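You operate a simulated robot arm through the tools that you are given. There is no shell and no other tool.

You run a simulated robot arm. Do the job below in one go: nothing can be reset, and whatever is moved stays where it is left.

TASK
Strap the tyre stack: buckle into its keeper, ratchet till the tell-tale shows green, fold the handle down.
Fine: push the yellow release in first.

Only the result counts: the job must be done as asked and must still hold three seconds after the hand-in. Knocking over, shifting, dropping, spilling or breaking anything else fails it. Flat cloth is picked up by pressing the open fingertips on it (5 to 10 N) and closing them slowly along it; thin cloth reads only 2 to 8 mm in the jaws.

THE ROBOT
A 7-joint arm with a two-finger parallel gripper, fixed in place. Base frame: the origin is on the floor under the middle of its stand, x ahead of it, y to its left, z up. Readings come in mm, degrees, newtons and seconds.
It reaches about 1479 mm from its shoulder. Its first joint turns from -166.0 to 166.0 degrees. Payload 4.4 kg.
The TCP is the grasp point between the finger pads, 23 mm short of the fingertips. In the tool frame z runs along the fingers and y along their closing line. The gripper opens to 94 mm. The fingers are 38 mm wide and 10 mm thick; the gripper's body (54 by 96 mm) begins 39 mm behind the TCP.
Orientation is that of the tool frame in the base frame, as a unit quaternion [w, x, y, z]. With the fingers straight down and closing along the base's y, the tool's x points along the base's -x, its y along +y and its z along -z.

THE INTERFACE
- The arm moves only by the tool jog_arm. Its argument "rows" is a list of rows, each a list of 7 numbers: the gripper command, from -1 (fully open) to 1 (shut), values between in proportion, then the shift along the tool's x, y, z in units of 20 mm (1.0 is 20 mm), then the turn, a rotation vector about the tool's x, y, z in units of 5 degrees (1.0 is 5 degrees). In form: [[claw, tx, ty, tz, rx, ry, rz], ...]. A call has 1 to 20 rows; each row shifts and turns the commanded pose from where the row before left it, along the tool's axes as they then stand. A call with a number of a shift or a turn outside -1 to 1 is refused whole. Rows are played at 5 a second. More than 50 mm and 8.6 degrees between two rows, or a gripper value outside its range, and nothing of the call is played. A pose out of reach is approached as far as the arm can. The call stops where the force on the tool passes 90 N (or 10 N more than at its start, if that is more) or the arm is blocked; 0.2 s more then pass. Each finger travels about 72 mm/s and halts on what it meets, pressing with about 29 N; the grip force reading is that of the motor and also rises with nothing between the fingers. The clock runs only during rows and for 0.2 s after the last one: add rows that do not move to give the fingers time. The reply holds the time, the measured pose of the TCP, the force on the tool along the base axes, the opening and the grip force, in the units named above and with some noise, with the torque about the TCP (base axes, N m) and any sound that the robot's microphone picked up, and new pictures: "pictures" is both (left out), scene, wrist or none.
- Cameras (640 x 400 px; columns grow to the right, rows downward): "scene" is fixed at [50.6, -649.3, 1451.2]; the picture's right is [0.80, -0.61, 0.00], its down [-0.26, -0.34, -0.91] and it looks along [0.55, 0.72, -0.42] (base axes); focal length 320 px, centre (320, 200). "wrist" rides on the gripper at [86, 16, -74] in the tool frame; the picture's right is [-0.18, 0.98, 0.00], its down [-0.58, -0.11, -0.81] and it looks along [-0.79, -0.15, 0.59] (tool axes); focal length 243 px, centre (320, 200). There is no depth. A picture from a camera that has moved, and an enlarged one, comes with that camera's place and axes in the base frame and with its lens.
- inspect(camera, box): a new picture of the part [left, top, right, bottom] of that camera's present view, enlarged. No time passes.
- job_done(): hands the job in; it is judged then, once.

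Nothing tells you positions but the pictures and the camera data. Unless the task says otherwise, let go and move clear before handing in.

The tools are called after ">>>" by a JSON object that holds its "op" and its "data". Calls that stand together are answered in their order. jog_arm: Moves the arm, as the interface text tells. Its arguments: {"type":"object","properties":{"rows":{"type":"array","items":{"type":"array","items":{"type":"number"}}},"pictures":{"type":"string","enum":["both","scene","wrist","none"]}},"required":["rows"]} The other tools are called the same way: inspect (camera, box) takes an enlarged picture of a part of a camera's view; job_done () hands the job in.

At the start:

```text
time: 0.0
tcp_pos: [500.3, 542.0, 1104.8]
tool_rot: [0.0, 0.0, 1.0, 0.0]
force: [-0.4, 0.9, 0.0]
ft_torque: [0.03, -0.02, 0.01]
finger_gap: 94.0
finger_force: 0.0
```

scene: 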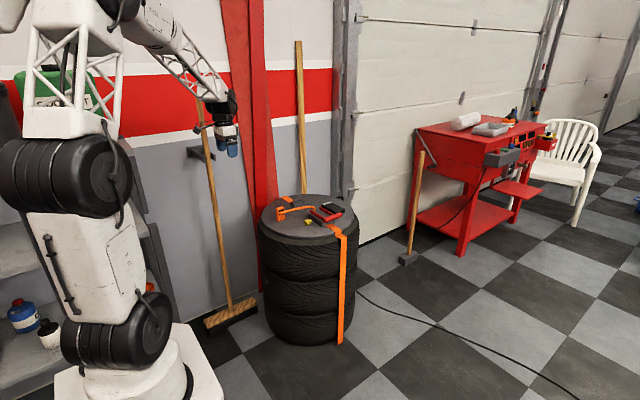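
wrist: 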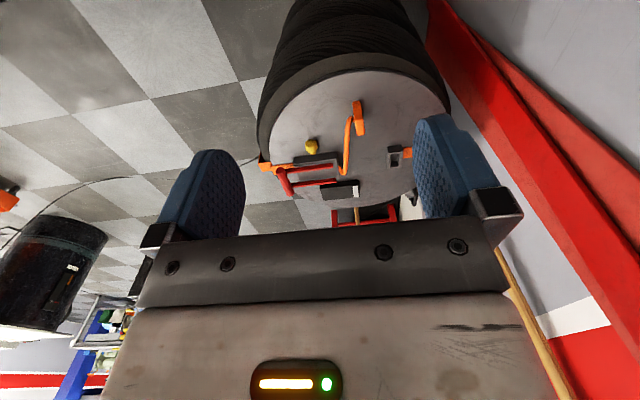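

I see a stack of tyres with an orange strap, a ratchet with a red handle, a yellow button and a buckle on top. I'll look closer at both views before moving.

>>> {"op": "inspect", "data": {"camera": "scene", "box": [250, 180, 370, 255]}}

>>> {"op": "inspect", "data": {"camera": "wrist", "box": [240, 80, 440, 205]}}

```text
5.33 times, centred on (310, 218) of scene
camera zoom: at [50.6, -649.3, 1451.2], right [0.8, -0.61, 0.0], down [-0.26, -0.34, -0.91], along [0.55, 0.72, -0.42], focal length 1708 px, centre (373, 107)
```

zoom: 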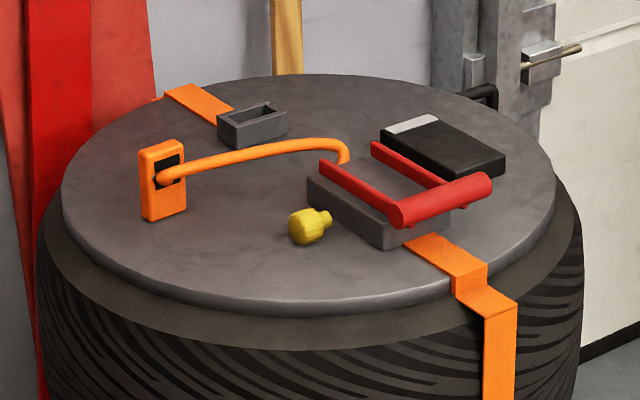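

```text
3.20 times, centred on (340, 142) of wrist
camera zoom: at [413.8, 559.8, 1180.2], right [0.18, 0.98, 0.0], down [0.58, -0.11, 0.81], along [0.79, -0.15, -0.59], focal length 776 px, centre (256, 384)
```

zoom: 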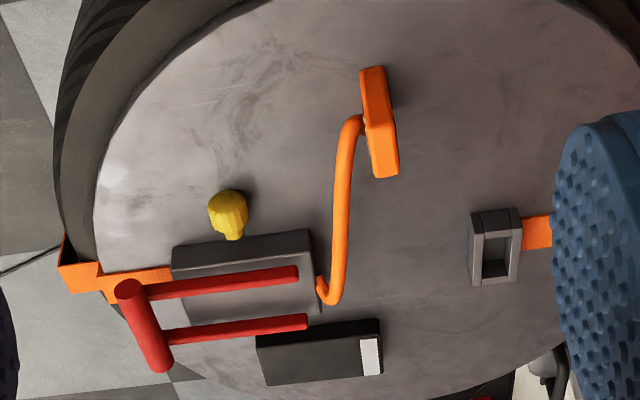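

The ratchet (red handle, yellow knob on its near side, black tell-tale box beyond) sits on the −y side of the top at about z≈700. The keeper is at the +y side, and the buckle lies nearer on an orange cord. I'll move above them for a closer look.

>>> {"op": "jog_arm", "data": {"rows": [[-1, -0.985, -0.2, 0.6, 0, 0, 0], [-1, -0.985, -0.2, 0.6, 0, 0, 0], [-1, -0.985, -0.2, 0.6, 0, 0, 0], [-1, -0.985, -0.2, 0.6, 0, 0, 0], [-1, -0.985, -0.2, 0.6, 0, 0, 0], [-1, -0.985, -0.2, 0.6, 0, 0, 0], [-1, -0.985, -0.2, 0.6, 0, 0, 0], [-1, -0.985, -0.2, 0.6, 0, 0, 0], [-1, -0.985, -0.2, 0.6, 0, 0, 0], [-1, -0.985, -0.2, 0.6, 0, 0, 0], [-1, 0, 0, 0, 0, 0, 0]]}}

```text
time: 2.4
tcp_pos: [695.8, 500.6, 984.5]
tool_rot: [0.0, 0.0, 1.0, -0.001]
force: [-0.5, 0.1, -1.0]
ft_torque: [0.02, -0.02, 0.02]
finger_gap: 93.8
finger_force: 0.0
camera wrist: at [609.7, 518.9, 1059.2], right [0.18, 0.98, 0.0], down [0.58, -0.11, 0.81], along [0.79, -0.15, -0.59], focal length 243 px, centre (320, 200)
```

scene: 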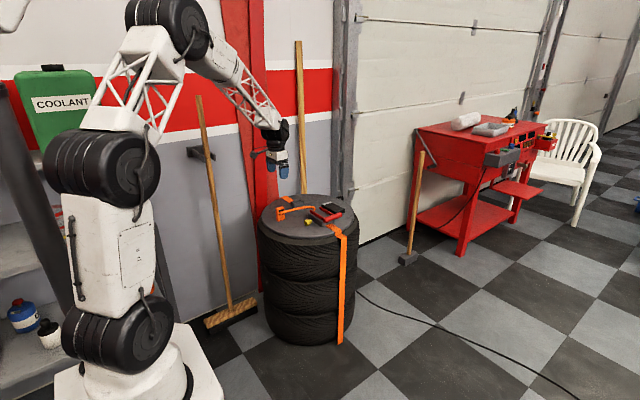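
wrist: 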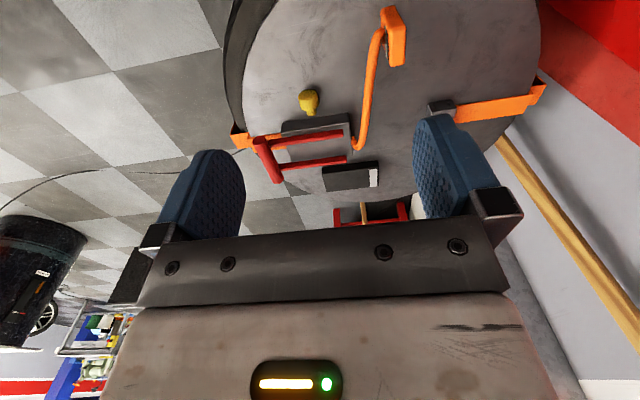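

The device is in view between the fingers. I'll zoom in to measure the buckle, ratchet, knob and keeper.

>>> {"op": "inspect", "data": {"camera": "wrist", "box": [230, 80, 430, 205]}}

>>> {"op": "inspect", "data": {"camera": "wrist", "box": [340, 0, 560, 137]}}

>>> {"op": "inspect", "data": {"camera": "scene", "box": [270, 195, 350, 245]}}

```text
3.20 times, centred on (330, 142) of wrist
camera zoom: at [609.7, 518.9, 1059.2], right [0.18, 0.98, 0.0], down [0.58, -0.11, 0.81], along [0.79, -0.15, -0.59], focal length 776 px, centre (288, 384)
```

zoom: 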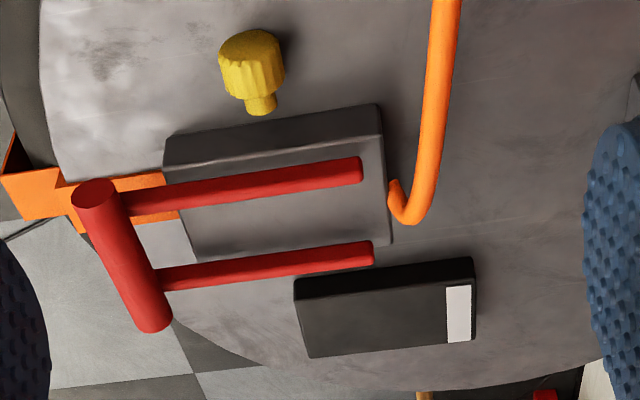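

```text
2.91 times, centred on (450, 68) of wrist
camera zoom: at [609.7, 518.9, 1059.2], right [0.18, 0.98, 0.0], down [0.58, -0.11, 0.81], along [0.79, -0.15, -0.59], focal length 706 px, centre (-58, 582)
```

zoom: 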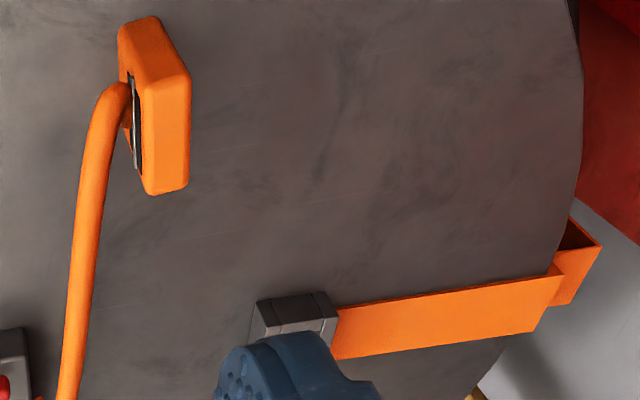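

```text
8.00 times, centred on (310, 220) of scene
camera zoom: at [50.6, -649.3, 1451.2], right [0.8, -0.61, 0.0], down [-0.26, -0.34, -0.91], along [0.55, 0.72, -0.42], focal length 2563 px, centre (400, 40)
```

zoom: 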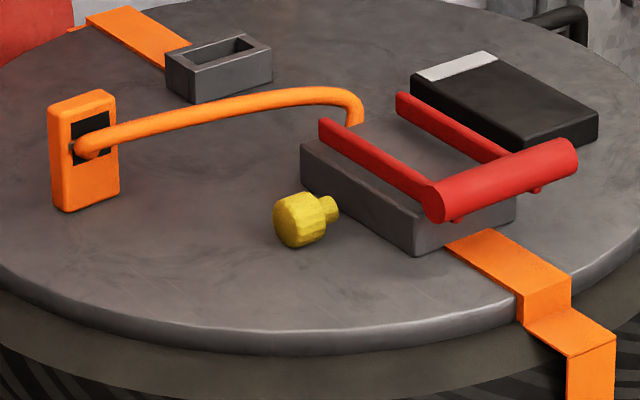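

The buckle stands upright (about 40×16×65 mm) at roughly (744, 584), and the keeper is an open-top pocket near (893, 656). The knob is near (822, 461, 702). I'll lower the hand for a closer look at the knob and ratchet.

>>> {"op": "jog_arm", "data": {"rows": [[-1, -0.317, -0.22, 0.96, 0, 0, 0], [-1, -0.317, -0.22, 0.96, 0, 0, 0], [-1, -0.317, -0.22, 0.96, 0, 0, 0], [-1, -0.317, -0.22, 0.96, 0, 0, 0], [-1, -0.317, -0.22, 0.96, 0, 0, 0], [-1, -0.317, -0.22, 0.96, 0, 0, 0], [-1, -0.317, -0.22, 0.96, 0, 0, 0], [-1, 0, 0, 0, 0, 0, 0]], "pictures": "wrist"}}

>>> {"op": "inspect", "data": {"camera": "wrist", "box": [220, 60, 420, 185]}}

>>> {"op": "inspect", "data": {"camera": "scene", "box": [295, 205, 345, 236]}}

```text
time: 4.2
tcp_pos: [740.4, 469.9, 849.6]
tool_rot: [0.0, 0.0, 1.0, 0.001]
force: [0.1, -0.1, -0.8]
ft_torque: [0.01, 0.02, 0.01]
finger_gap: 94.0
finger_force: 0.0
camera wrist: at [654.4, 488.0, 924.4], right [0.18, 0.98, 0.0], down [0.58, -0.11, 0.81], along [0.79, -0.15, -0.59], focal length 243 px, centre (320, 200)
```

wrist: 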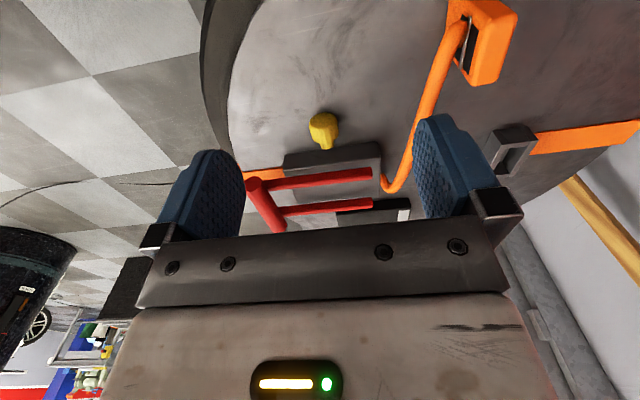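

```text
3.20 times, centred on (320, 122) of wrist
camera zoom: at [654.4, 488.0, 924.4], right [0.18, 0.98, 0.0], down [0.58, -0.11, 0.81], along [0.79, -0.15, -0.59], focal length 776 px, centre (320, 448)
```

zoom: 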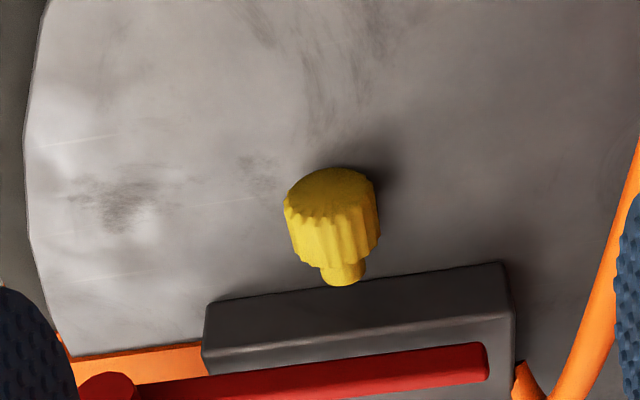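

```text
12.80 times, centred on (320, 220) of scene
camera zoom: at [50.6, -649.3, 1451.2], right [0.8, -0.61, 0.0], down [-0.26, -0.34, -0.91], along [0.55, 0.72, -0.42], focal length 4100 px, centre (320, -62)
```

zoom: 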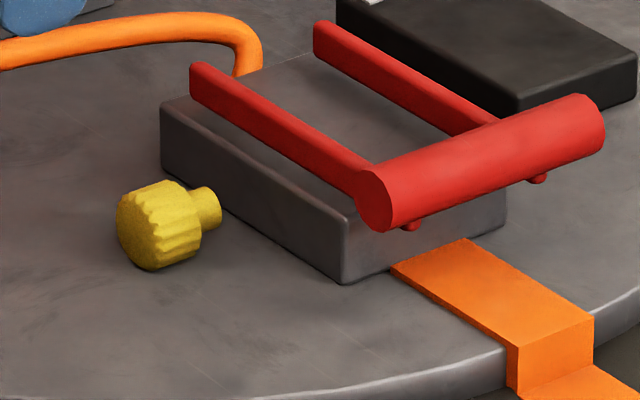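

The knob's stem points at the ratchet body along +x, centred at y≈461 and z≈702, and the deck is at z≈689. I'll close the fingers and come down in front of the knob, so I can push it straight in along +x.

>>> {"op": "jog_arm", "data": {"rows": [[1, -0.1757, -0.0636, 0.9, 0, 0, 0], [1, -0.1757, -0.0636, 0.9, 0, 0, 0], [1, -0.1757, -0.0636, 0.9, 0, 0, 0], [1, -0.1757, -0.0636, 0.9, 0, 0, 0], [1, -0.1757, -0.0636, 0.9, 0, 0, 0], [1, -0.1757, -0.0636, 0.9, 0, 0, 0], [1, -0.1757, -0.0636, 0.9, 0, 0, 0], [1, 0, 0, 0, 0, 0, 0]]}}

>>> {"op": "inspect", "data": {"camera": "scene", "box": [270, 190, 350, 240]}}

```text
time: 6.0
tcp_pos: [765.5, 459.3, 726.3]
tool_rot: [0.0, 0.0, 1.0, 0.0]
force: [-1.0, 0.3, -0.3]
ft_torque: [0.02, 0.04, 0.01]
finger_gap: 0.0
finger_force: 28.8
camera wrist: at [678.9, 477.8, 800.9], right [0.18, 0.98, 0.0], down [0.58, -0.11, 0.81], along [0.79, -0.15, -0.59], focal length 243 px, centre (320, 200)
```

scene: 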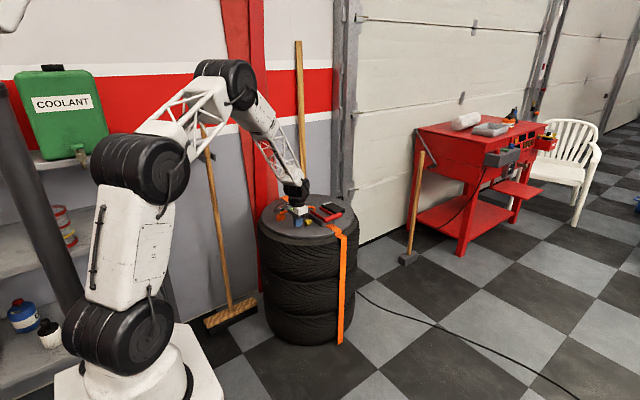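
wrist: 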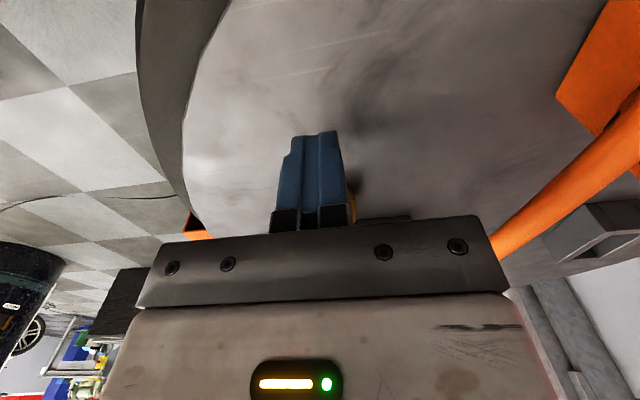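

```text
8.00 times, centred on (310, 215) of scene
camera zoom: at [50.6, -649.3, 1451.2], right [0.8, -0.61, 0.0], down [-0.26, -0.34, -0.91], along [0.55, 0.72, -0.42], focal length 2563 px, centre (400, 80)
```

zoom: 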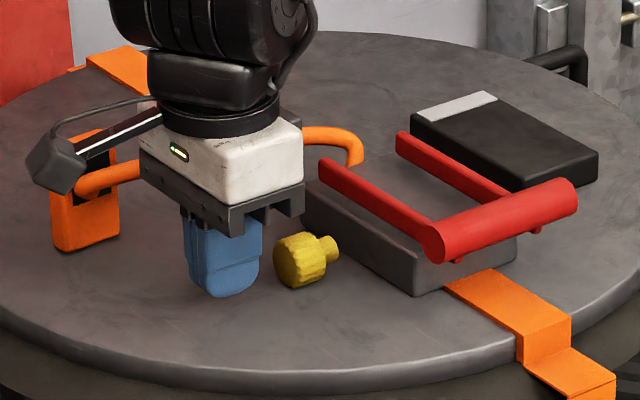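

The fingers are closed just in front of the knob and lined up with its axis. I'll lower another 8 mm and then push in small +x steps, watching the force.

>>> {"op": "jog_arm", "data": {"rows": [[1, 0, 0.05, 0.35, 0, 0, 0], [1, -0.5, 0, 0, 0, 0, 0], [1, -0.5, 0, 0, 0, 0, 0], [1, -0.25, 0, 0, 0, 0, 0], [1, 0, 0, 0, 0, 0, 0]]}}

>>> {"op": "inspect", "data": {"camera": "scene", "box": [270, 190, 350, 240]}}

```text
time: 7.2
tcp_pos: [790.6, 462.8, 719.2]
tool_rot: [0.0, 0.0, 1.0, 0.0]
force: [-0.3, -0.1, -0.7]
ft_torque: [0.02, 0.0, 0.02]
finger_gap: 0.0
finger_force: 29.2
camera wrist: at [704.1, 480.2, 793.3], right [0.18, 0.98, 0.0], down [0.58, -0.11, 0.81], along [0.79, -0.15, -0.59], focal length 243 px, centre (320, 200)
```

scene: 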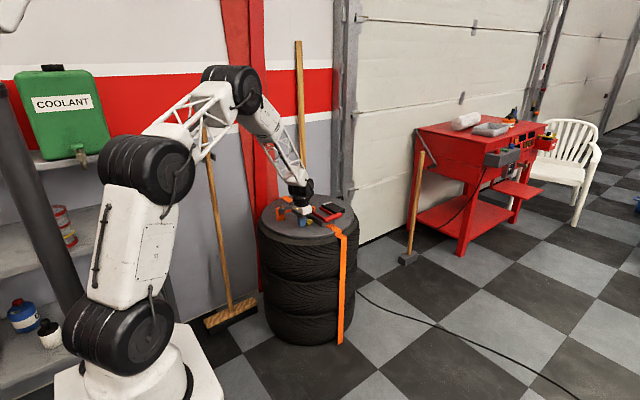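
wrist: 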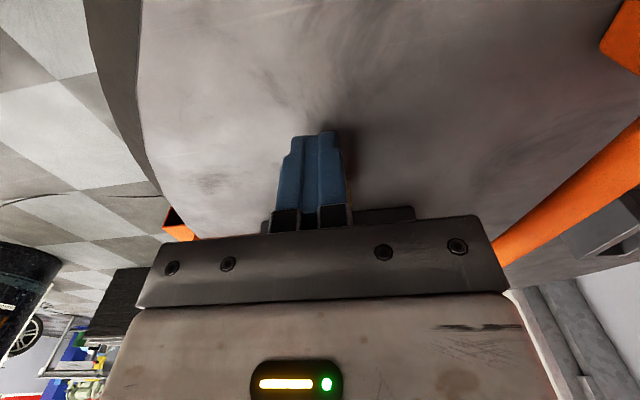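

```text
8.00 times, centred on (310, 215) of scene
camera zoom: at [50.6, -649.3, 1451.2], right [0.8, -0.61, 0.0], down [-0.26, -0.34, -0.91], along [0.55, 0.72, -0.42], focal length 2563 px, centre (400, 80)
```

zoom: 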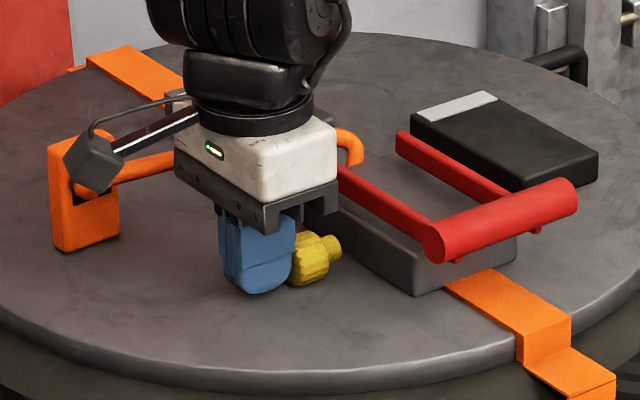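

The fingers are about to touch the knob's face. I'll push on in small steps.

>>> {"op": "jog_arm", "data": {"rows": [[1, -0.2, 0, 0, 0, 0, 0], [1, -0.2, 0, 0, 0, 0, 0], [1, 0, 0, 0, 0, 0, 0]], "pictures": "none"}}

>>> {"op": "inspect", "data": {"camera": "scene", "box": [270, 190, 350, 240]}}

```text
time: 8.0
tcp_pos: [798.2, 462.8, 718.2]
tool_rot: [0.001, 0.0, 1.0, -0.001]
force: [0.5, 0.7, 0.0]
ft_torque: [0.0, 0.0, 0.0]
finger_gap: 0.3
finger_force: 29.1
```

```text
8.00 times, centred on (310, 215) of scene
camera zoom: at [50.6, -649.3, 1451.2], right [0.8, -0.61, 0.0], down [-0.26, -0.34, -0.91], along [0.55, 0.72, -0.42], focal length 2563 px, centre (400, 80)
```

zoom: 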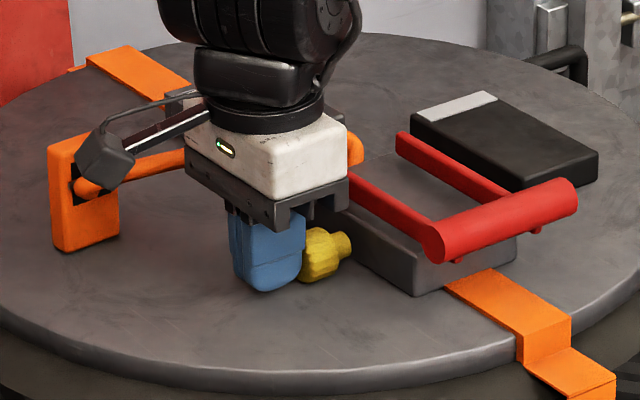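

The knob is moving with the fingers at almost no force. I'll keep pushing until it seats.

>>> {"op": "jog_arm", "data": {"rows": [[1, -0.2, 0, 0, 0, 0, 0], [1, -0.2, 0, 0, 0, 0, 0], [1, 0, 0, 0, 0, 0, 0]], "pictures": "none"}}

>>> {"op": "inspect", "data": {"camera": "scene", "box": [295, 205, 345, 236]}}

```text
time: 8.8
tcp_pos: [805.1, 463.2, 717.3]
tool_rot: [0.0, 0.001, 1.0, 0.0]
force: [-25.8, -8.0, 7.6]
ft_torque: [-0.03, -0.14, -0.24]
finger_gap: 0.0
finger_force: 28.6
```

```text
12.80 times, centred on (320, 220) of scene
camera zoom: at [50.6, -649.3, 1451.2], right [0.8, -0.61, 0.0], down [-0.26, -0.34, -0.91], along [0.55, 0.72, -0.42], focal length 4100 px, centre (320, -62)
```

zoom: 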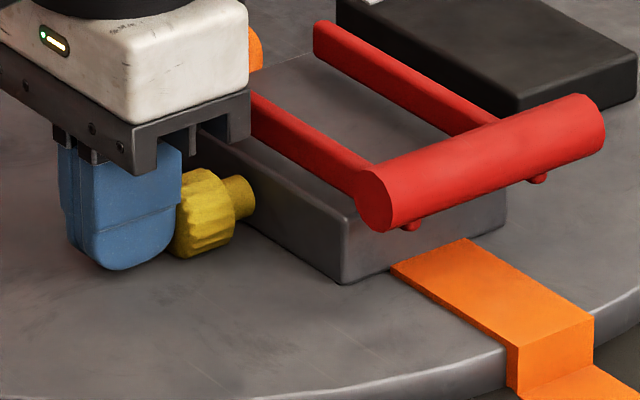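

The force has jumped to about 26 N, so the knob is against something. I'll push a bit more to see whether it is a detent or a hard stop.

>>> {"op": "jog_arm", "data": {"rows": [[1, -0.15, 0, 0, 0, 0, 0], [1, 0, 0, 0, 0, 0, 0]], "pictures": "none"}}

>>> {"op": "inspect", "data": {"camera": "scene", "box": [295, 205, 345, 236]}}

```text
time: 9.4
tcp_pos: [806.6, 463.4, 718.0]
tool_rot: [-0.001, 0.001, 1.0, -0.001]
force: [-60.3, -9.8, 10.7]
ft_torque: [-0.04, -0.19, -0.32]
finger_gap: 0.0
finger_force: 29.1
```

```text
12.80 times, centred on (320, 220) of scene
camera zoom: at [50.6, -649.3, 1451.2], right [0.8, -0.61, 0.0], down [-0.26, -0.34, -0.91], along [0.55, 0.72, -0.42], focal length 4100 px, centre (320, -62)
```

zoom: 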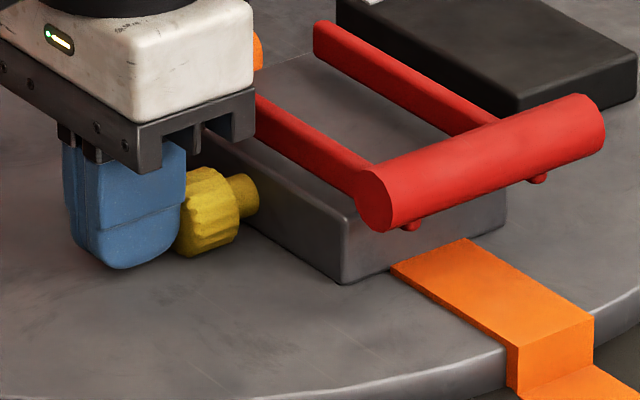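

The stem end now meets the ratchet body and the force rises stiffly, so this looks like the end of travel. I'll back off, raise the hand and look at the knob.

>>> {"op": "jog_arm", "data": {"rows": [[1, 0.4, 0, 0, 0, 0, 0], [1, 0.6, 0, 0, 0, 0, 0], [1, 0.6, 0, -0.5, 0, 0, 0], [1, 0.6, 0.3, -1, 0, 0, 0], [1, 0.6, 0.3, -1, 0, 0, 0], [1, 0.6, 0.3, -1, 0, 0, 0], [1, 0, 0.3, -1, 0, 0, 0], [1, 0, 0, 0, 0, 0, 0]]}}

>>> {"op": "inspect", "data": {"camera": "scene", "box": [295, 205, 345, 236]}}

>>> {"op": "inspect", "data": {"camera": "wrist", "box": [220, 60, 420, 185]}}

```text
time: 11.2
tcp_pos: [740.8, 488.5, 808.9]
tool_rot: [-0.001, 0.0, 1.0, 0.001]
force: [-0.8, 0.7, 0.5]
ft_torque: [0.03, -0.02, 0.0]
finger_gap: 0.1
finger_force: 28.9
camera wrist: at [655.1, 506.6, 882.9], right [0.18, 0.98, 0.0], down [0.58, -0.11, 0.81], along [0.79, -0.15, -0.59], focal length 243 px, centre (320, 200)
```

scene: 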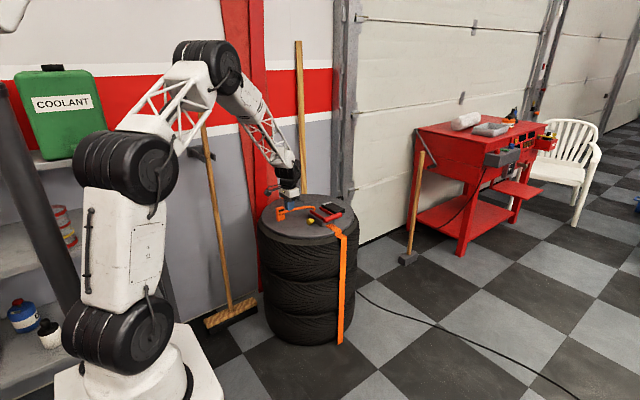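
wrist: 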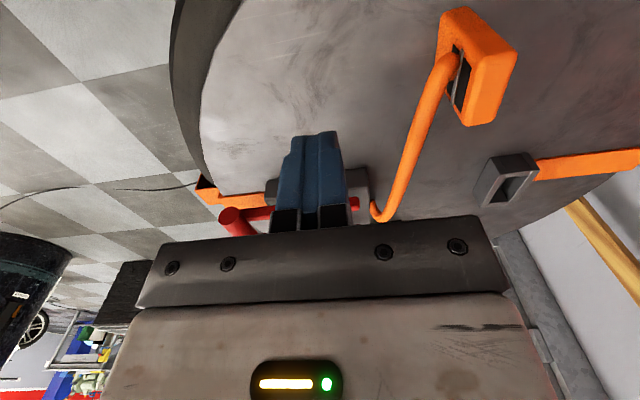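

```text
12.80 times, centred on (320, 220) of scene
camera zoom: at [50.6, -649.3, 1451.2], right [0.8, -0.61, 0.0], down [-0.26, -0.34, -0.91], along [0.55, 0.72, -0.42], focal length 4100 px, centre (320, -62)
```

zoom: 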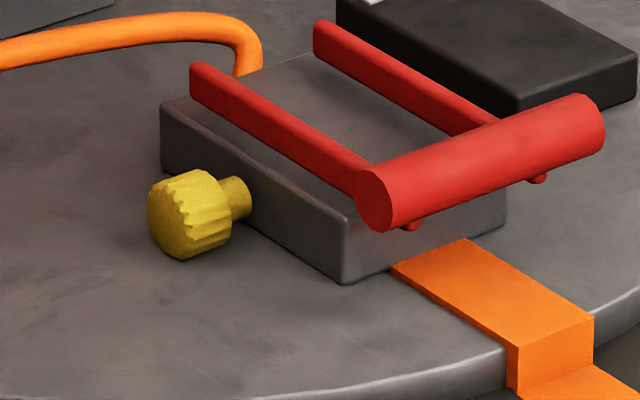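

```text
3.20 times, centred on (320, 122) of wrist
camera zoom: at [655.1, 506.6, 882.9], right [0.18, 0.98, 0.0], down [0.58, -0.11, 0.81], along [0.79, -0.15, -0.59], focal length 776 px, centre (320, 448)
```

zoom: 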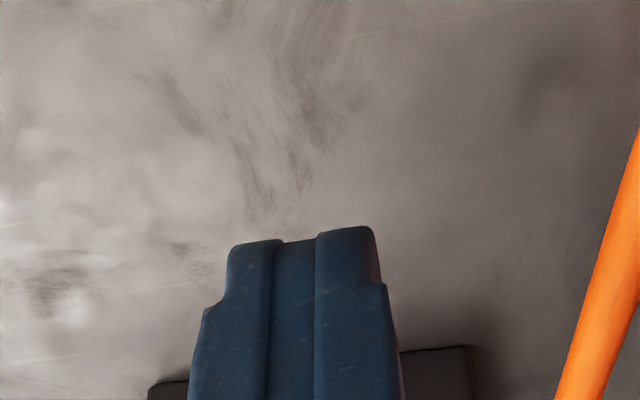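

The knob stayed in when I withdrew, so the release is pushed. Next is the buckle, so I'll zoom in on it, its cord and the keeper to plan the grasp.

>>> {"op": "inspect", "data": {"camera": "wrist", "box": [360, 0, 640, 220]}}

>>> {"op": "inspect", "data": {"camera": "scene", "box": [270, 194, 320, 225]}}

```text
1.82 times, centred on (500, 110) of wrist
camera zoom: at [655.1, 506.6, 882.9], right [0.18, 0.98, 0.0], down [0.58, -0.11, 0.81], along [0.79, -0.15, -0.59], focal length 441 px, centre (-7, 364)
```

zoom: 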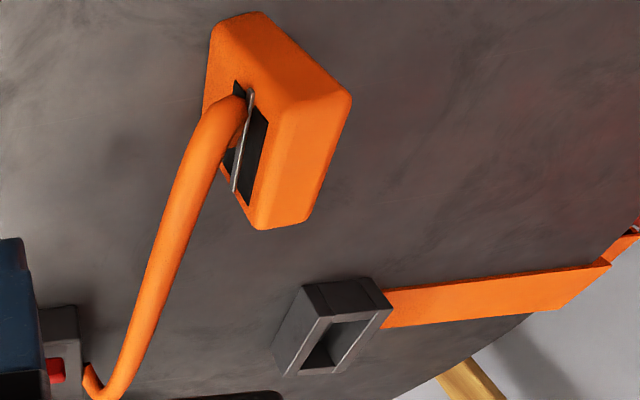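

```text
12.80 times, centred on (295, 210) of scene
camera zoom: at [50.6, -649.3, 1451.2], right [0.8, -0.61, 0.0], down [-0.26, -0.34, -0.91], along [0.55, 0.72, -0.42], focal length 4100 px, centre (640, 78)
```

zoom: 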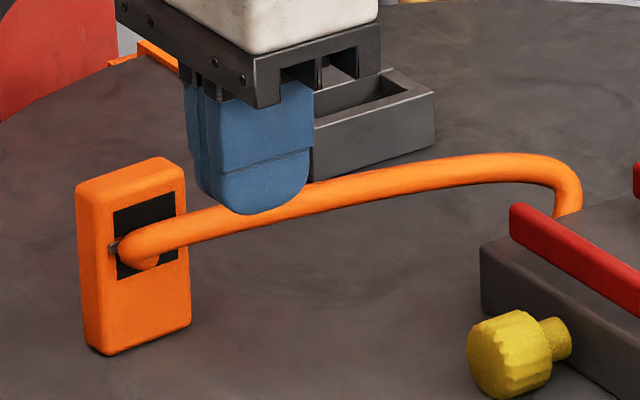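

The cord comes out of the buckle's −y window, so I'll grip the buckle across its 40 mm width, along x. I'll turn the hand 90° so the camera sits on the −y side, open the fingers and rise a little.

>>> {"op": "jog_arm", "data": {"rows": [[-1, 0, 0, -0.25, 0, 0, -1], [-1, 0, 0, -0.25, 0, 0, -1], [-1, 0, 0, -0.25, 0, 0, -1], [-1, 0, 0, -0.25, 0, 0, -1], [-1, 0, 0, -0.25, 0, 0, -1], [-1, 0, 0, -0.25, 0, 0, -1], [-1, 0, 0, -0.25, 0, 0, -1], [-1, 0, 0, -0.25, 0, 0, -1], [-1, 0, 0, -0.25, 0, 0, -1], [-1, 0, 0, -0.25, 0, 0, -1], [-1, 0, 0, -0.25, 0, 0, -1], [-1, 0, 0, -0.25, 0, 0, -1], [-1, 0, 0, -0.25, 0, 0, -1], [-1, 0, 0, -0.25, 0, 0, -1], [-1, 0, 0, -0.25, 0, 0, -1], [-1, 0, 0, -0.25, 0, 0, -1], [-1, 0, 0, -0.25, 0, 0, -1], [-1, 0, 0, -0.25, 0, 0, -1], [-1, 0, 0, 0, 0, 0, 0]]}}

```text
time: 15.2
tcp_pos: [740.9, 487.1, 895.9]
tool_rot: [0.001, -0.707, 0.707, 0.0]
force: [-0.3, 0.1, 0.6]
ft_torque: [0.02, 0.01, 0.0]
finger_gap: 93.8
finger_force: 0.1
camera wrist: at [725.8, 402.2, 972.0], right [-0.98, 0.18, 0.0], down [0.11, 0.58, 0.81], along [0.15, 0.79, -0.59], focal length 243 px, centre (320, 200)
```

scene: 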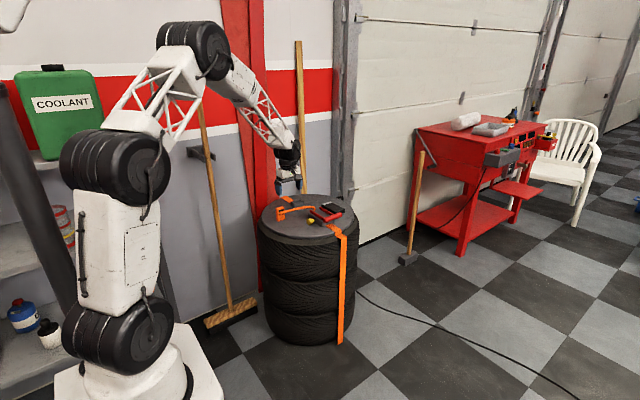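
wrist: 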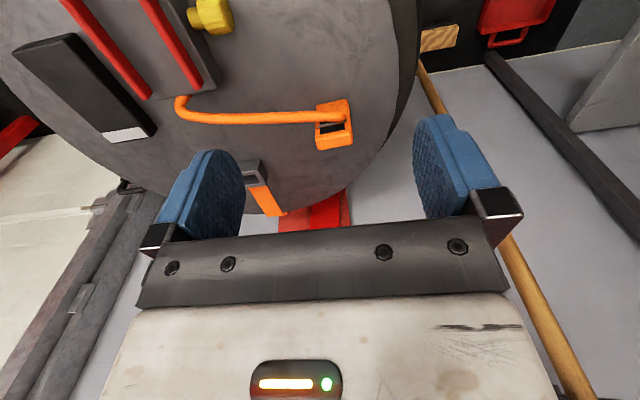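

I can now see the buckle face-on along +y, and the keeper beside the finger. I'll zoom in on both.

>>> {"op": "inspect", "data": {"camera": "wrist", "box": [160, 80, 380, 220]}}

>>> {"op": "inspect", "data": {"camera": "wrist", "box": [0, 0, 260, 160]}}

```text
2.86 times, centred on (270, 150) of wrist
camera zoom: at [725.8, 402.2, 972.0], right [-0.98, 0.18, 0.0], down [0.11, 0.58, 0.81], along [0.15, 0.79, -0.59], focal length 693 px, centre (463, 343)
```

zoom: 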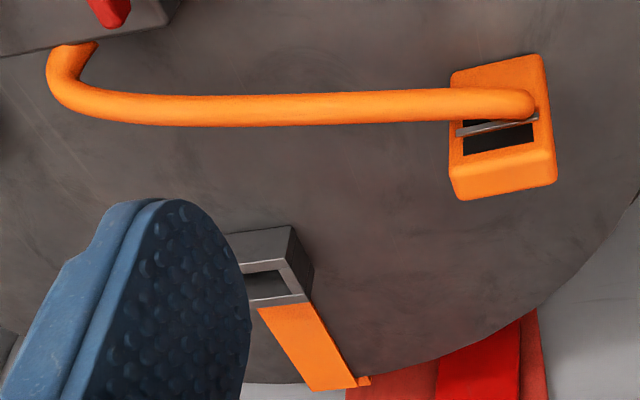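

```text
2.46 times, centred on (130, 80) of wrist
camera zoom: at [725.8, 402.2, 972.0], right [-0.98, 0.18, 0.0], down [0.11, 0.58, 0.81], along [0.15, 0.79, -0.59], focal length 597 px, centre (788, 495)
```

zoom: 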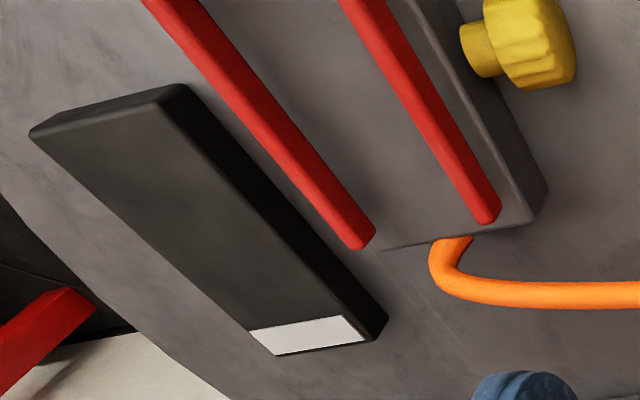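

The buckle is centred near (743, 586) with about +3.6° of yaw, and the keeper is near (900, 674). I'll move above the keeper to measure its opening precisely.

>>> {"op": "jog_arm", "data": {"rows": [[-1, -0.739, -0.911, 0.09, 0, 0, 0], [-1, -0.739, -0.911, 0.09, 0, 0, 0], [-1, -0.739, -0.911, 0.09, 0, 0, 0], [-1, -0.739, -0.911, 0.09, 0, 0, 0], [-1, -0.739, -0.911, 0.09, 0, 0, 0], [-1, -0.739, -0.911, 0.09, 0, 0, 0], [-1, -0.739, -0.911, 0.09, 0, 0, 0], [-1, -0.739, -0.911, 0.09, 0, 0, 0], [-1, -0.739, -0.911, 0.09, 0, 0, 0], [-1, 0, 0, 0, 0, 0, 0]], "pictures": "wrist"}}

>>> {"op": "inspect", "data": {"camera": "wrist", "box": [260, 50, 420, 150]}}

>>> {"op": "inspect", "data": {"camera": "wrist", "box": [200, 0, 480, 175]}}

```text
time: 17.4
tcp_pos: [906.6, 621.8, 880.4]
tool_rot: [-0.001, 0.708, -0.706, 0.001]
force: [0.1, -0.2, 0.0]
ft_torque: [-0.01, 0.0, -0.05]
finger_gap: 94.1
finger_force: 0.2
camera wrist: at [890.5, 537.2, 955.7], right [-0.98, 0.18, 0.0], down [0.11, 0.58, 0.81], along [0.15, 0.79, -0.59], focal length 243 px, centre (320, 200)
```

wrist: 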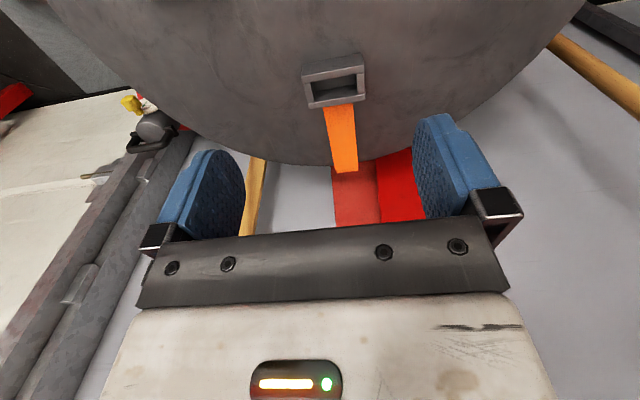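

```text
4.00 times, centred on (340, 100) of wrist
camera zoom: at [890.5, 537.2, 955.7], right [-0.98, 0.18, 0.0], down [0.11, 0.58, 0.81], along [0.15, 0.79, -0.59], focal length 970 px, centre (240, 600)
```

zoom: 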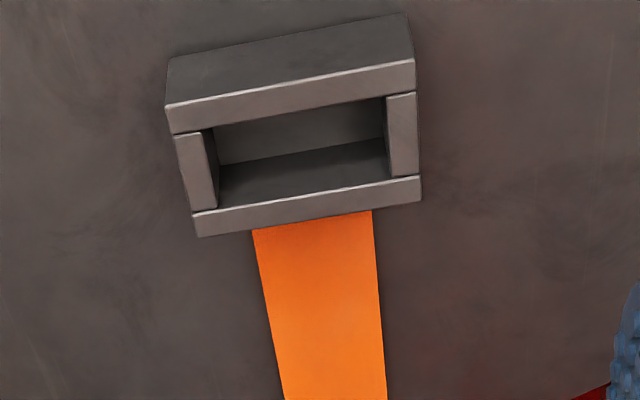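

```text
2.29 times, centred on (340, 88) of wrist
camera zoom: at [890.5, 537.2, 955.7], right [-0.98, 0.18, 0.0], down [0.11, 0.58, 0.81], along [0.15, 0.79, -0.59], focal length 555 px, centre (274, 457)
```

zoom: 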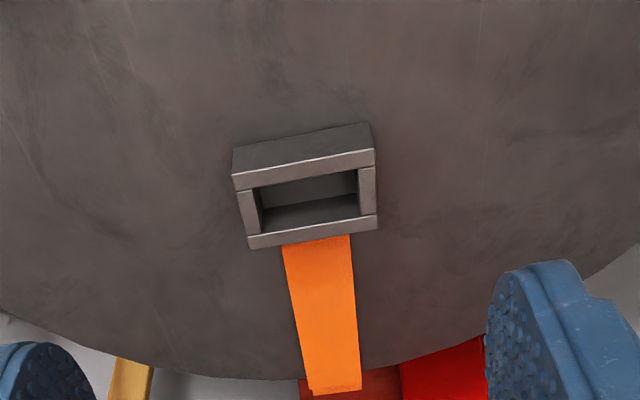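

The keeper opening measures x 877–923 and y 661–684, with its top at z≈714, so it's centred at (900, 672.5) and square to the base axes. I'll move above the buckle, offset slightly in +y so the fingers clear the cord, and match its yaw.

>>> {"op": "jog_arm", "data": {"rows": [[-1, 0.154, 0.906, 0.4, 0, 0, 0], [-1, 0.154, 0.906, 0.4, 0, 0, 0], [-1, 0.154, 0.906, 0.4, 0, 0, 0], [-1, 0.154, 0.906, 0.4, 0, 0, 0], [-1, 0.154, 0.906, 0.4, 0, 0, 0], [-1, 0.154, 0.906, 0.4, 0, 0, 0], [-1, 0.154, 0.906, 0.4, 0, 0, 0], [-1, 0.154, 0.906, 0.4, 0, 0, 0], [-1, 0.154, 0.906, 0.4, 0, 0, 0], [-1, 0, 0, 0, 0, 0, -0.72], [-1, 0, 0, 0, 0, 0, 0]]}}

>>> {"op": "inspect", "data": {"camera": "wrist", "box": [200, 60, 440, 210]}}

>>> {"op": "inspect", "data": {"camera": "scene", "box": [265, 185, 345, 235]}}

```text
time: 19.8
tcp_pos: [741.7, 592.6, 809.4]
tool_rot: [0.0, 0.729, -0.685, 0.0]
force: [0.1, 0.2, -0.1]
ft_torque: [-0.01, 0.03, 0.03]
finger_gap: 93.9
finger_force: 0.0
camera wrist: at [731.2, 506.5, 885.0], right [-0.99, 0.12, 0.0], down [0.07, 0.59, 0.81], along [0.1, 0.8, -0.59], focal length 243 px, centre (320, 200)
```

scene: 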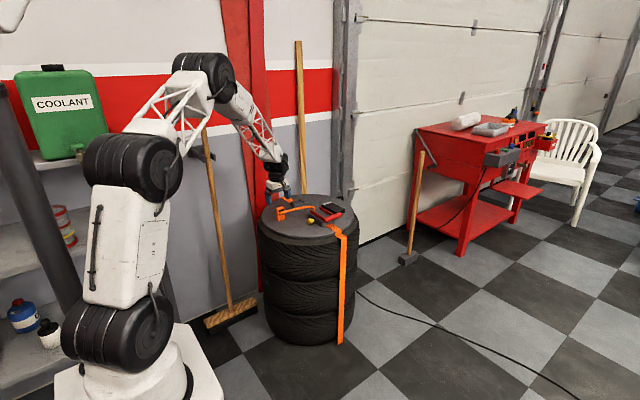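
wrist: 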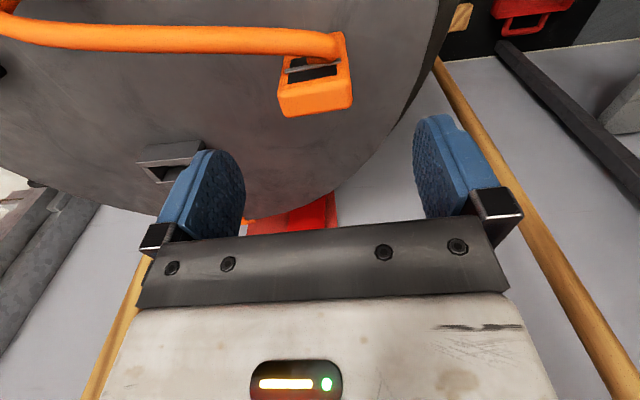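

```text
2.67 times, centred on (320, 135) of wrist
camera zoom: at [731.2, 506.5, 885.0], right [-0.99, 0.12, 0.0], down [0.07, 0.59, 0.81], along [0.1, 0.8, -0.59], focal length 647 px, centre (320, 373)
```

zoom: 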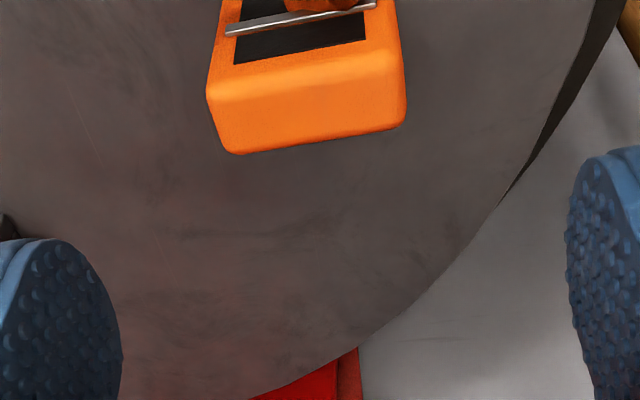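

```text
8.00 times, centred on (305, 210) of scene
camera zoom: at [50.6, -649.3, 1451.2], right [0.8, -0.61, 0.0], down [-0.26, -0.34, -0.91], along [0.55, 0.72, -0.42], focal length 2563 px, centre (440, 120)
```

zoom: 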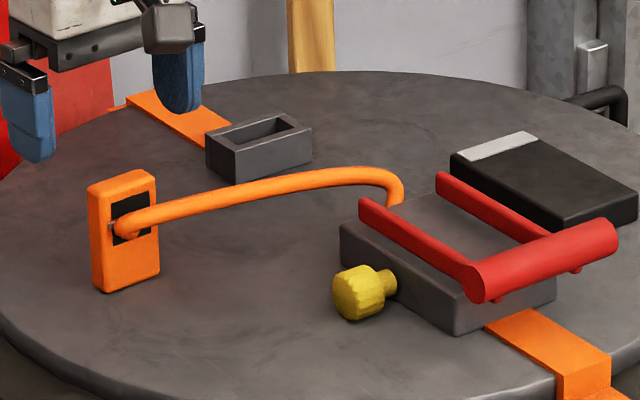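

The buckle's top is centred at about (742.4, 585.5) and the hand is lined up with it. I'll lower to TCP z≈748 and close on its upper half.

>>> {"op": "jog_arm", "data": {"rows": [[-1, -0.05, -0.02, 0.77, 0, 0, 0], [-1, -0.05, -0.02, 0.77, 0, 0, 0], [-1, 0, 0, 0.77, 0, 0, 0], [-1, 0, 0, 0.77, 0, 0, 0], [-1, 0, 0, 0, 0, 0, 0]]}}

>>> {"op": "inspect", "data": {"camera": "scene", "box": [265, 185, 345, 235]}}

>>> {"op": "inspect", "data": {"camera": "wrist", "box": [160, 40, 480, 240]}}

```text
time: 21.0
tcp_pos: [744.7, 595.7, 748.8]
tool_rot: [-0.001, 0.729, -0.685, 0.0]
force: [0.4, 0.0, 1.3]
ft_torque: [-0.01, -0.01, 0.03]
finger_gap: 94.0
finger_force: 0.0
camera wrist: at [734.3, 510.3, 824.1], right [-0.99, 0.12, 0.0], down [0.07, 0.59, 0.81], along [0.1, 0.8, -0.59], focal length 243 px, centre (320, 200)
```

scene: 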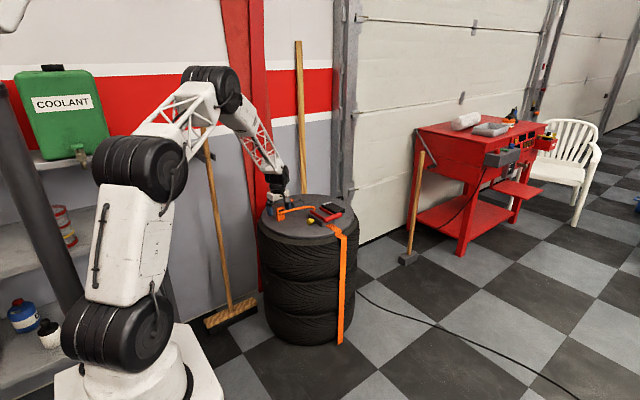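
wrist: 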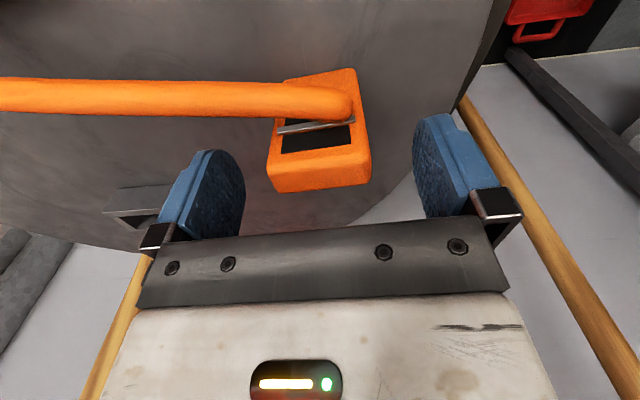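

```text
8.00 times, centred on (305, 210) of scene
camera zoom: at [50.6, -649.3, 1451.2], right [0.8, -0.61, 0.0], down [-0.26, -0.34, -0.91], along [0.55, 0.72, -0.42], focal length 2563 px, centre (440, 120)
```

zoom: 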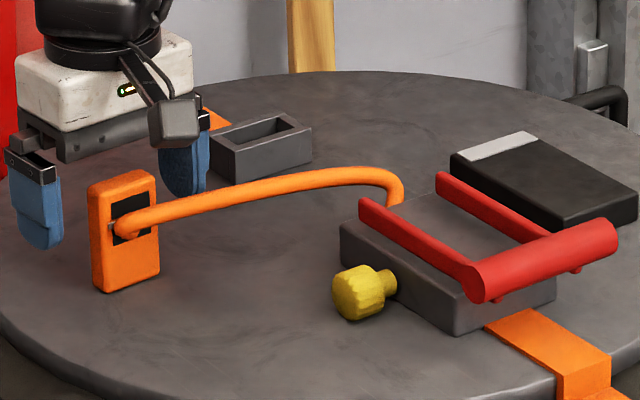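

```text
2.00 times, centred on (320, 140) of wrist
camera zoom: at [734.3, 510.3, 824.1], right [-0.99, 0.12, 0.0], down [0.07, 0.59, 0.81], along [0.1, 0.8, -0.59], focal length 485 px, centre (320, 320)
```

zoom: 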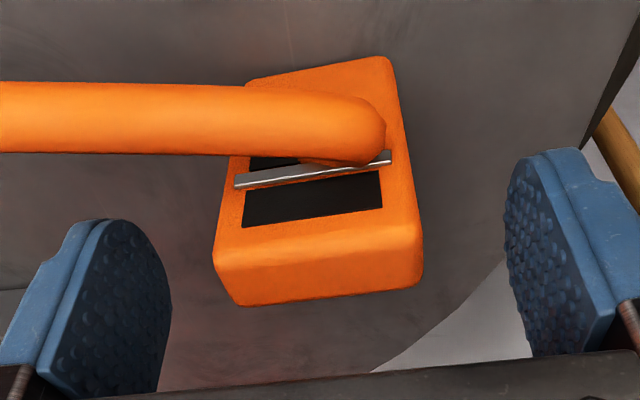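

The fingers straddle the buckle but sit slightly far back in y. I'll shift 4 mm toward −y and then close.

>>> {"op": "jog_arm", "data": {"rows": [[-1, 0.2, 0.05, 0, 0, 0, 0], [-0.3, 0, 0, 0, 0, 0, 0], [0, 0, 0, 0, 0, 0, 0], [0.3, 0, 0, 0, 0, 0, 0], [1, 0, 0, 0, 0, 0, 0], [1, 0, 0, 0, 0, 0, 0], [1, 0, 0, 0, 0, 0, 0]]}}

>>> {"op": "inspect", "data": {"camera": "wrist", "box": [160, 40, 480, 240]}}

>>> {"op": "inspect", "data": {"camera": "scene", "box": [265, 185, 345, 235]}}

```text
time: 22.6
tcp_pos: [742.4, 592.3, 749.0]
tool_rot: [0.0, 0.729, -0.685, 0.0]
force: [0.3, 0.1, -0.7]
ft_torque: [0.01, 0.0, 0.05]
finger_gap: 41.7
finger_force: 28.9
camera wrist: at [732.9, 506.0, 824.1], right [-0.99, 0.12, 0.0], down [0.07, 0.59, 0.81], along [0.1, 0.8, -0.59], focal length 243 px, centre (320, 200)
```

scene: 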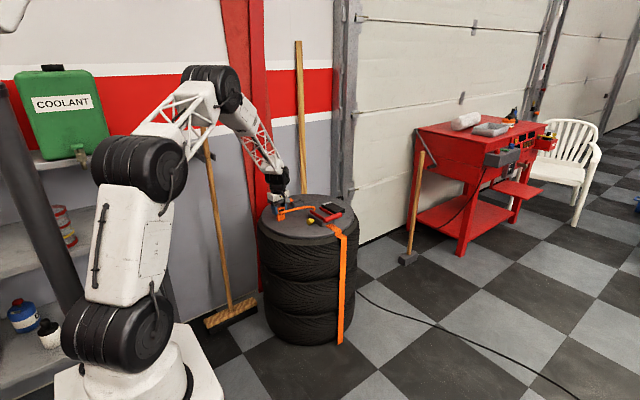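
wrist: 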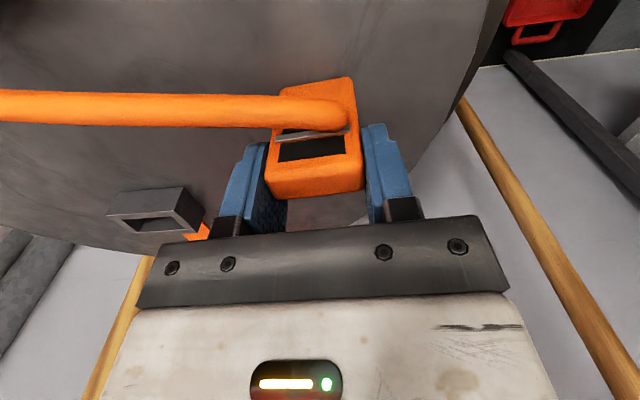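

```text
2.00 times, centred on (320, 140) of wrist
camera zoom: at [732.9, 506.0, 824.1], right [-0.99, 0.12, 0.0], down [0.07, 0.59, 0.81], along [0.1, 0.8, -0.59], focal length 485 px, centre (320, 320)
```

zoom: 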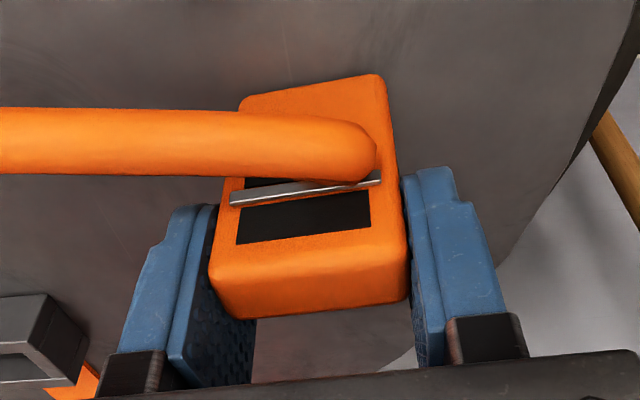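

```text
8.00 times, centred on (305, 210) of scene
camera zoom: at [50.6, -649.3, 1451.2], right [0.8, -0.61, 0.0], down [-0.26, -0.34, -0.91], along [0.55, 0.72, -0.42], focal length 2563 px, centre (440, 120)
```

zoom: 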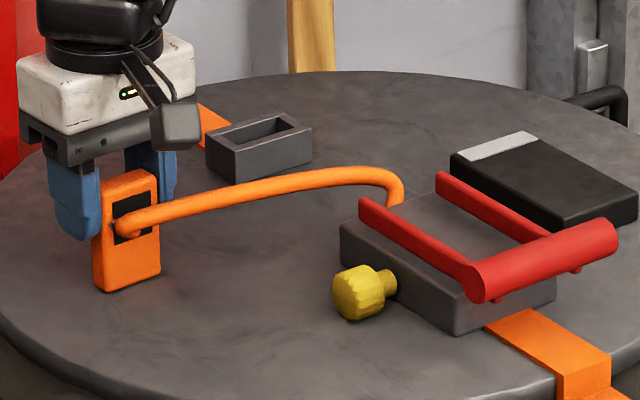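

The grip is firm at a width of 41.7 mm. I'll lift straight up about 45 mm and square the yaw to the keeper.

>>> {"op": "jog_arm", "data": {"rows": [[1, 0, 0, -0.5, 0, 0, 0], [1, 0, 0, -0.5, 0, 0, 0], [1, 0, 0, -0.5, 0, 0, 0], [1, 0, 0, -0.5, 0, 0, 0], [1, 0, 0, -0.3, 0, 0, 0.72], [1, 0, 0, 0, 0, 0, 0]]}}

>>> {"op": "inspect", "data": {"camera": "wrist", "box": [160, 40, 480, 240]}}

>>> {"op": "inspect", "data": {"camera": "scene", "box": [265, 185, 345, 235]}}

```text
time: 24.0
tcp_pos: [742.7, 589.5, 794.2]
tool_rot: [0.0, -0.707, 0.708, 0.001]
force: [-0.5, 0.5, -0.7]
ft_torque: [0.04, 0.0, -0.02]
finger_gap: 41.5
finger_force: 29.5
camera wrist: at [726.5, 505.8, 869.1], right [-0.98, 0.18, 0.0], down [0.11, 0.58, 0.81], along [0.15, 0.79, -0.59], focal length 243 px, centre (320, 200)
```

scene: 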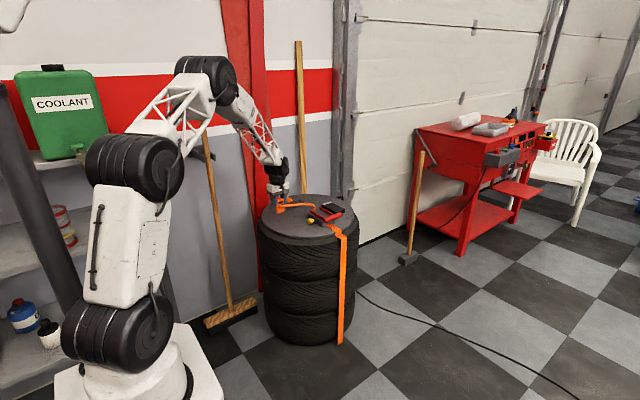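
wrist: 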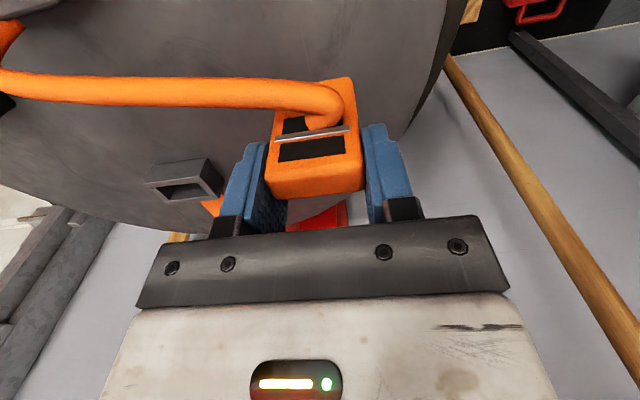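

```text
2.00 times, centred on (320, 140) of wrist
camera zoom: at [726.5, 505.8, 869.1], right [-0.98, 0.18, 0.0], down [0.11, 0.58, 0.81], along [0.15, 0.79, -0.59], focal length 485 px, centre (320, 320)
```

zoom: 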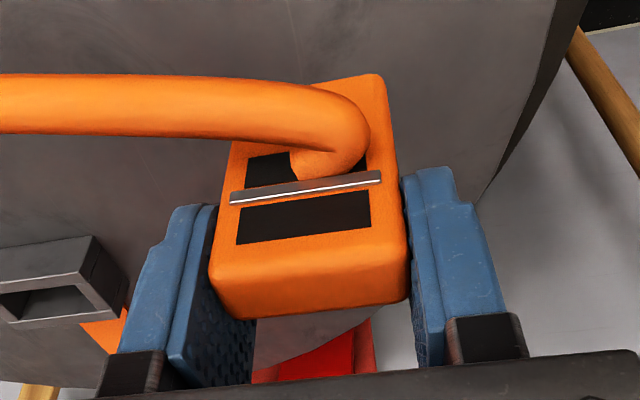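

```text
8.00 times, centred on (305, 210) of scene
camera zoom: at [50.6, -649.3, 1451.2], right [0.8, -0.61, 0.0], down [-0.26, -0.34, -0.91], along [0.55, 0.72, -0.42], focal length 2563 px, centre (440, 120)
```

zoom: 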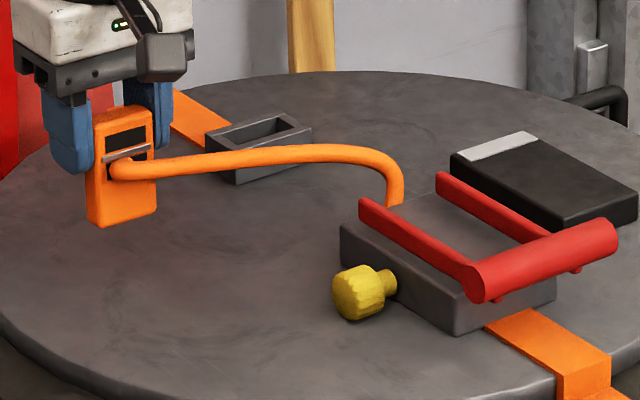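

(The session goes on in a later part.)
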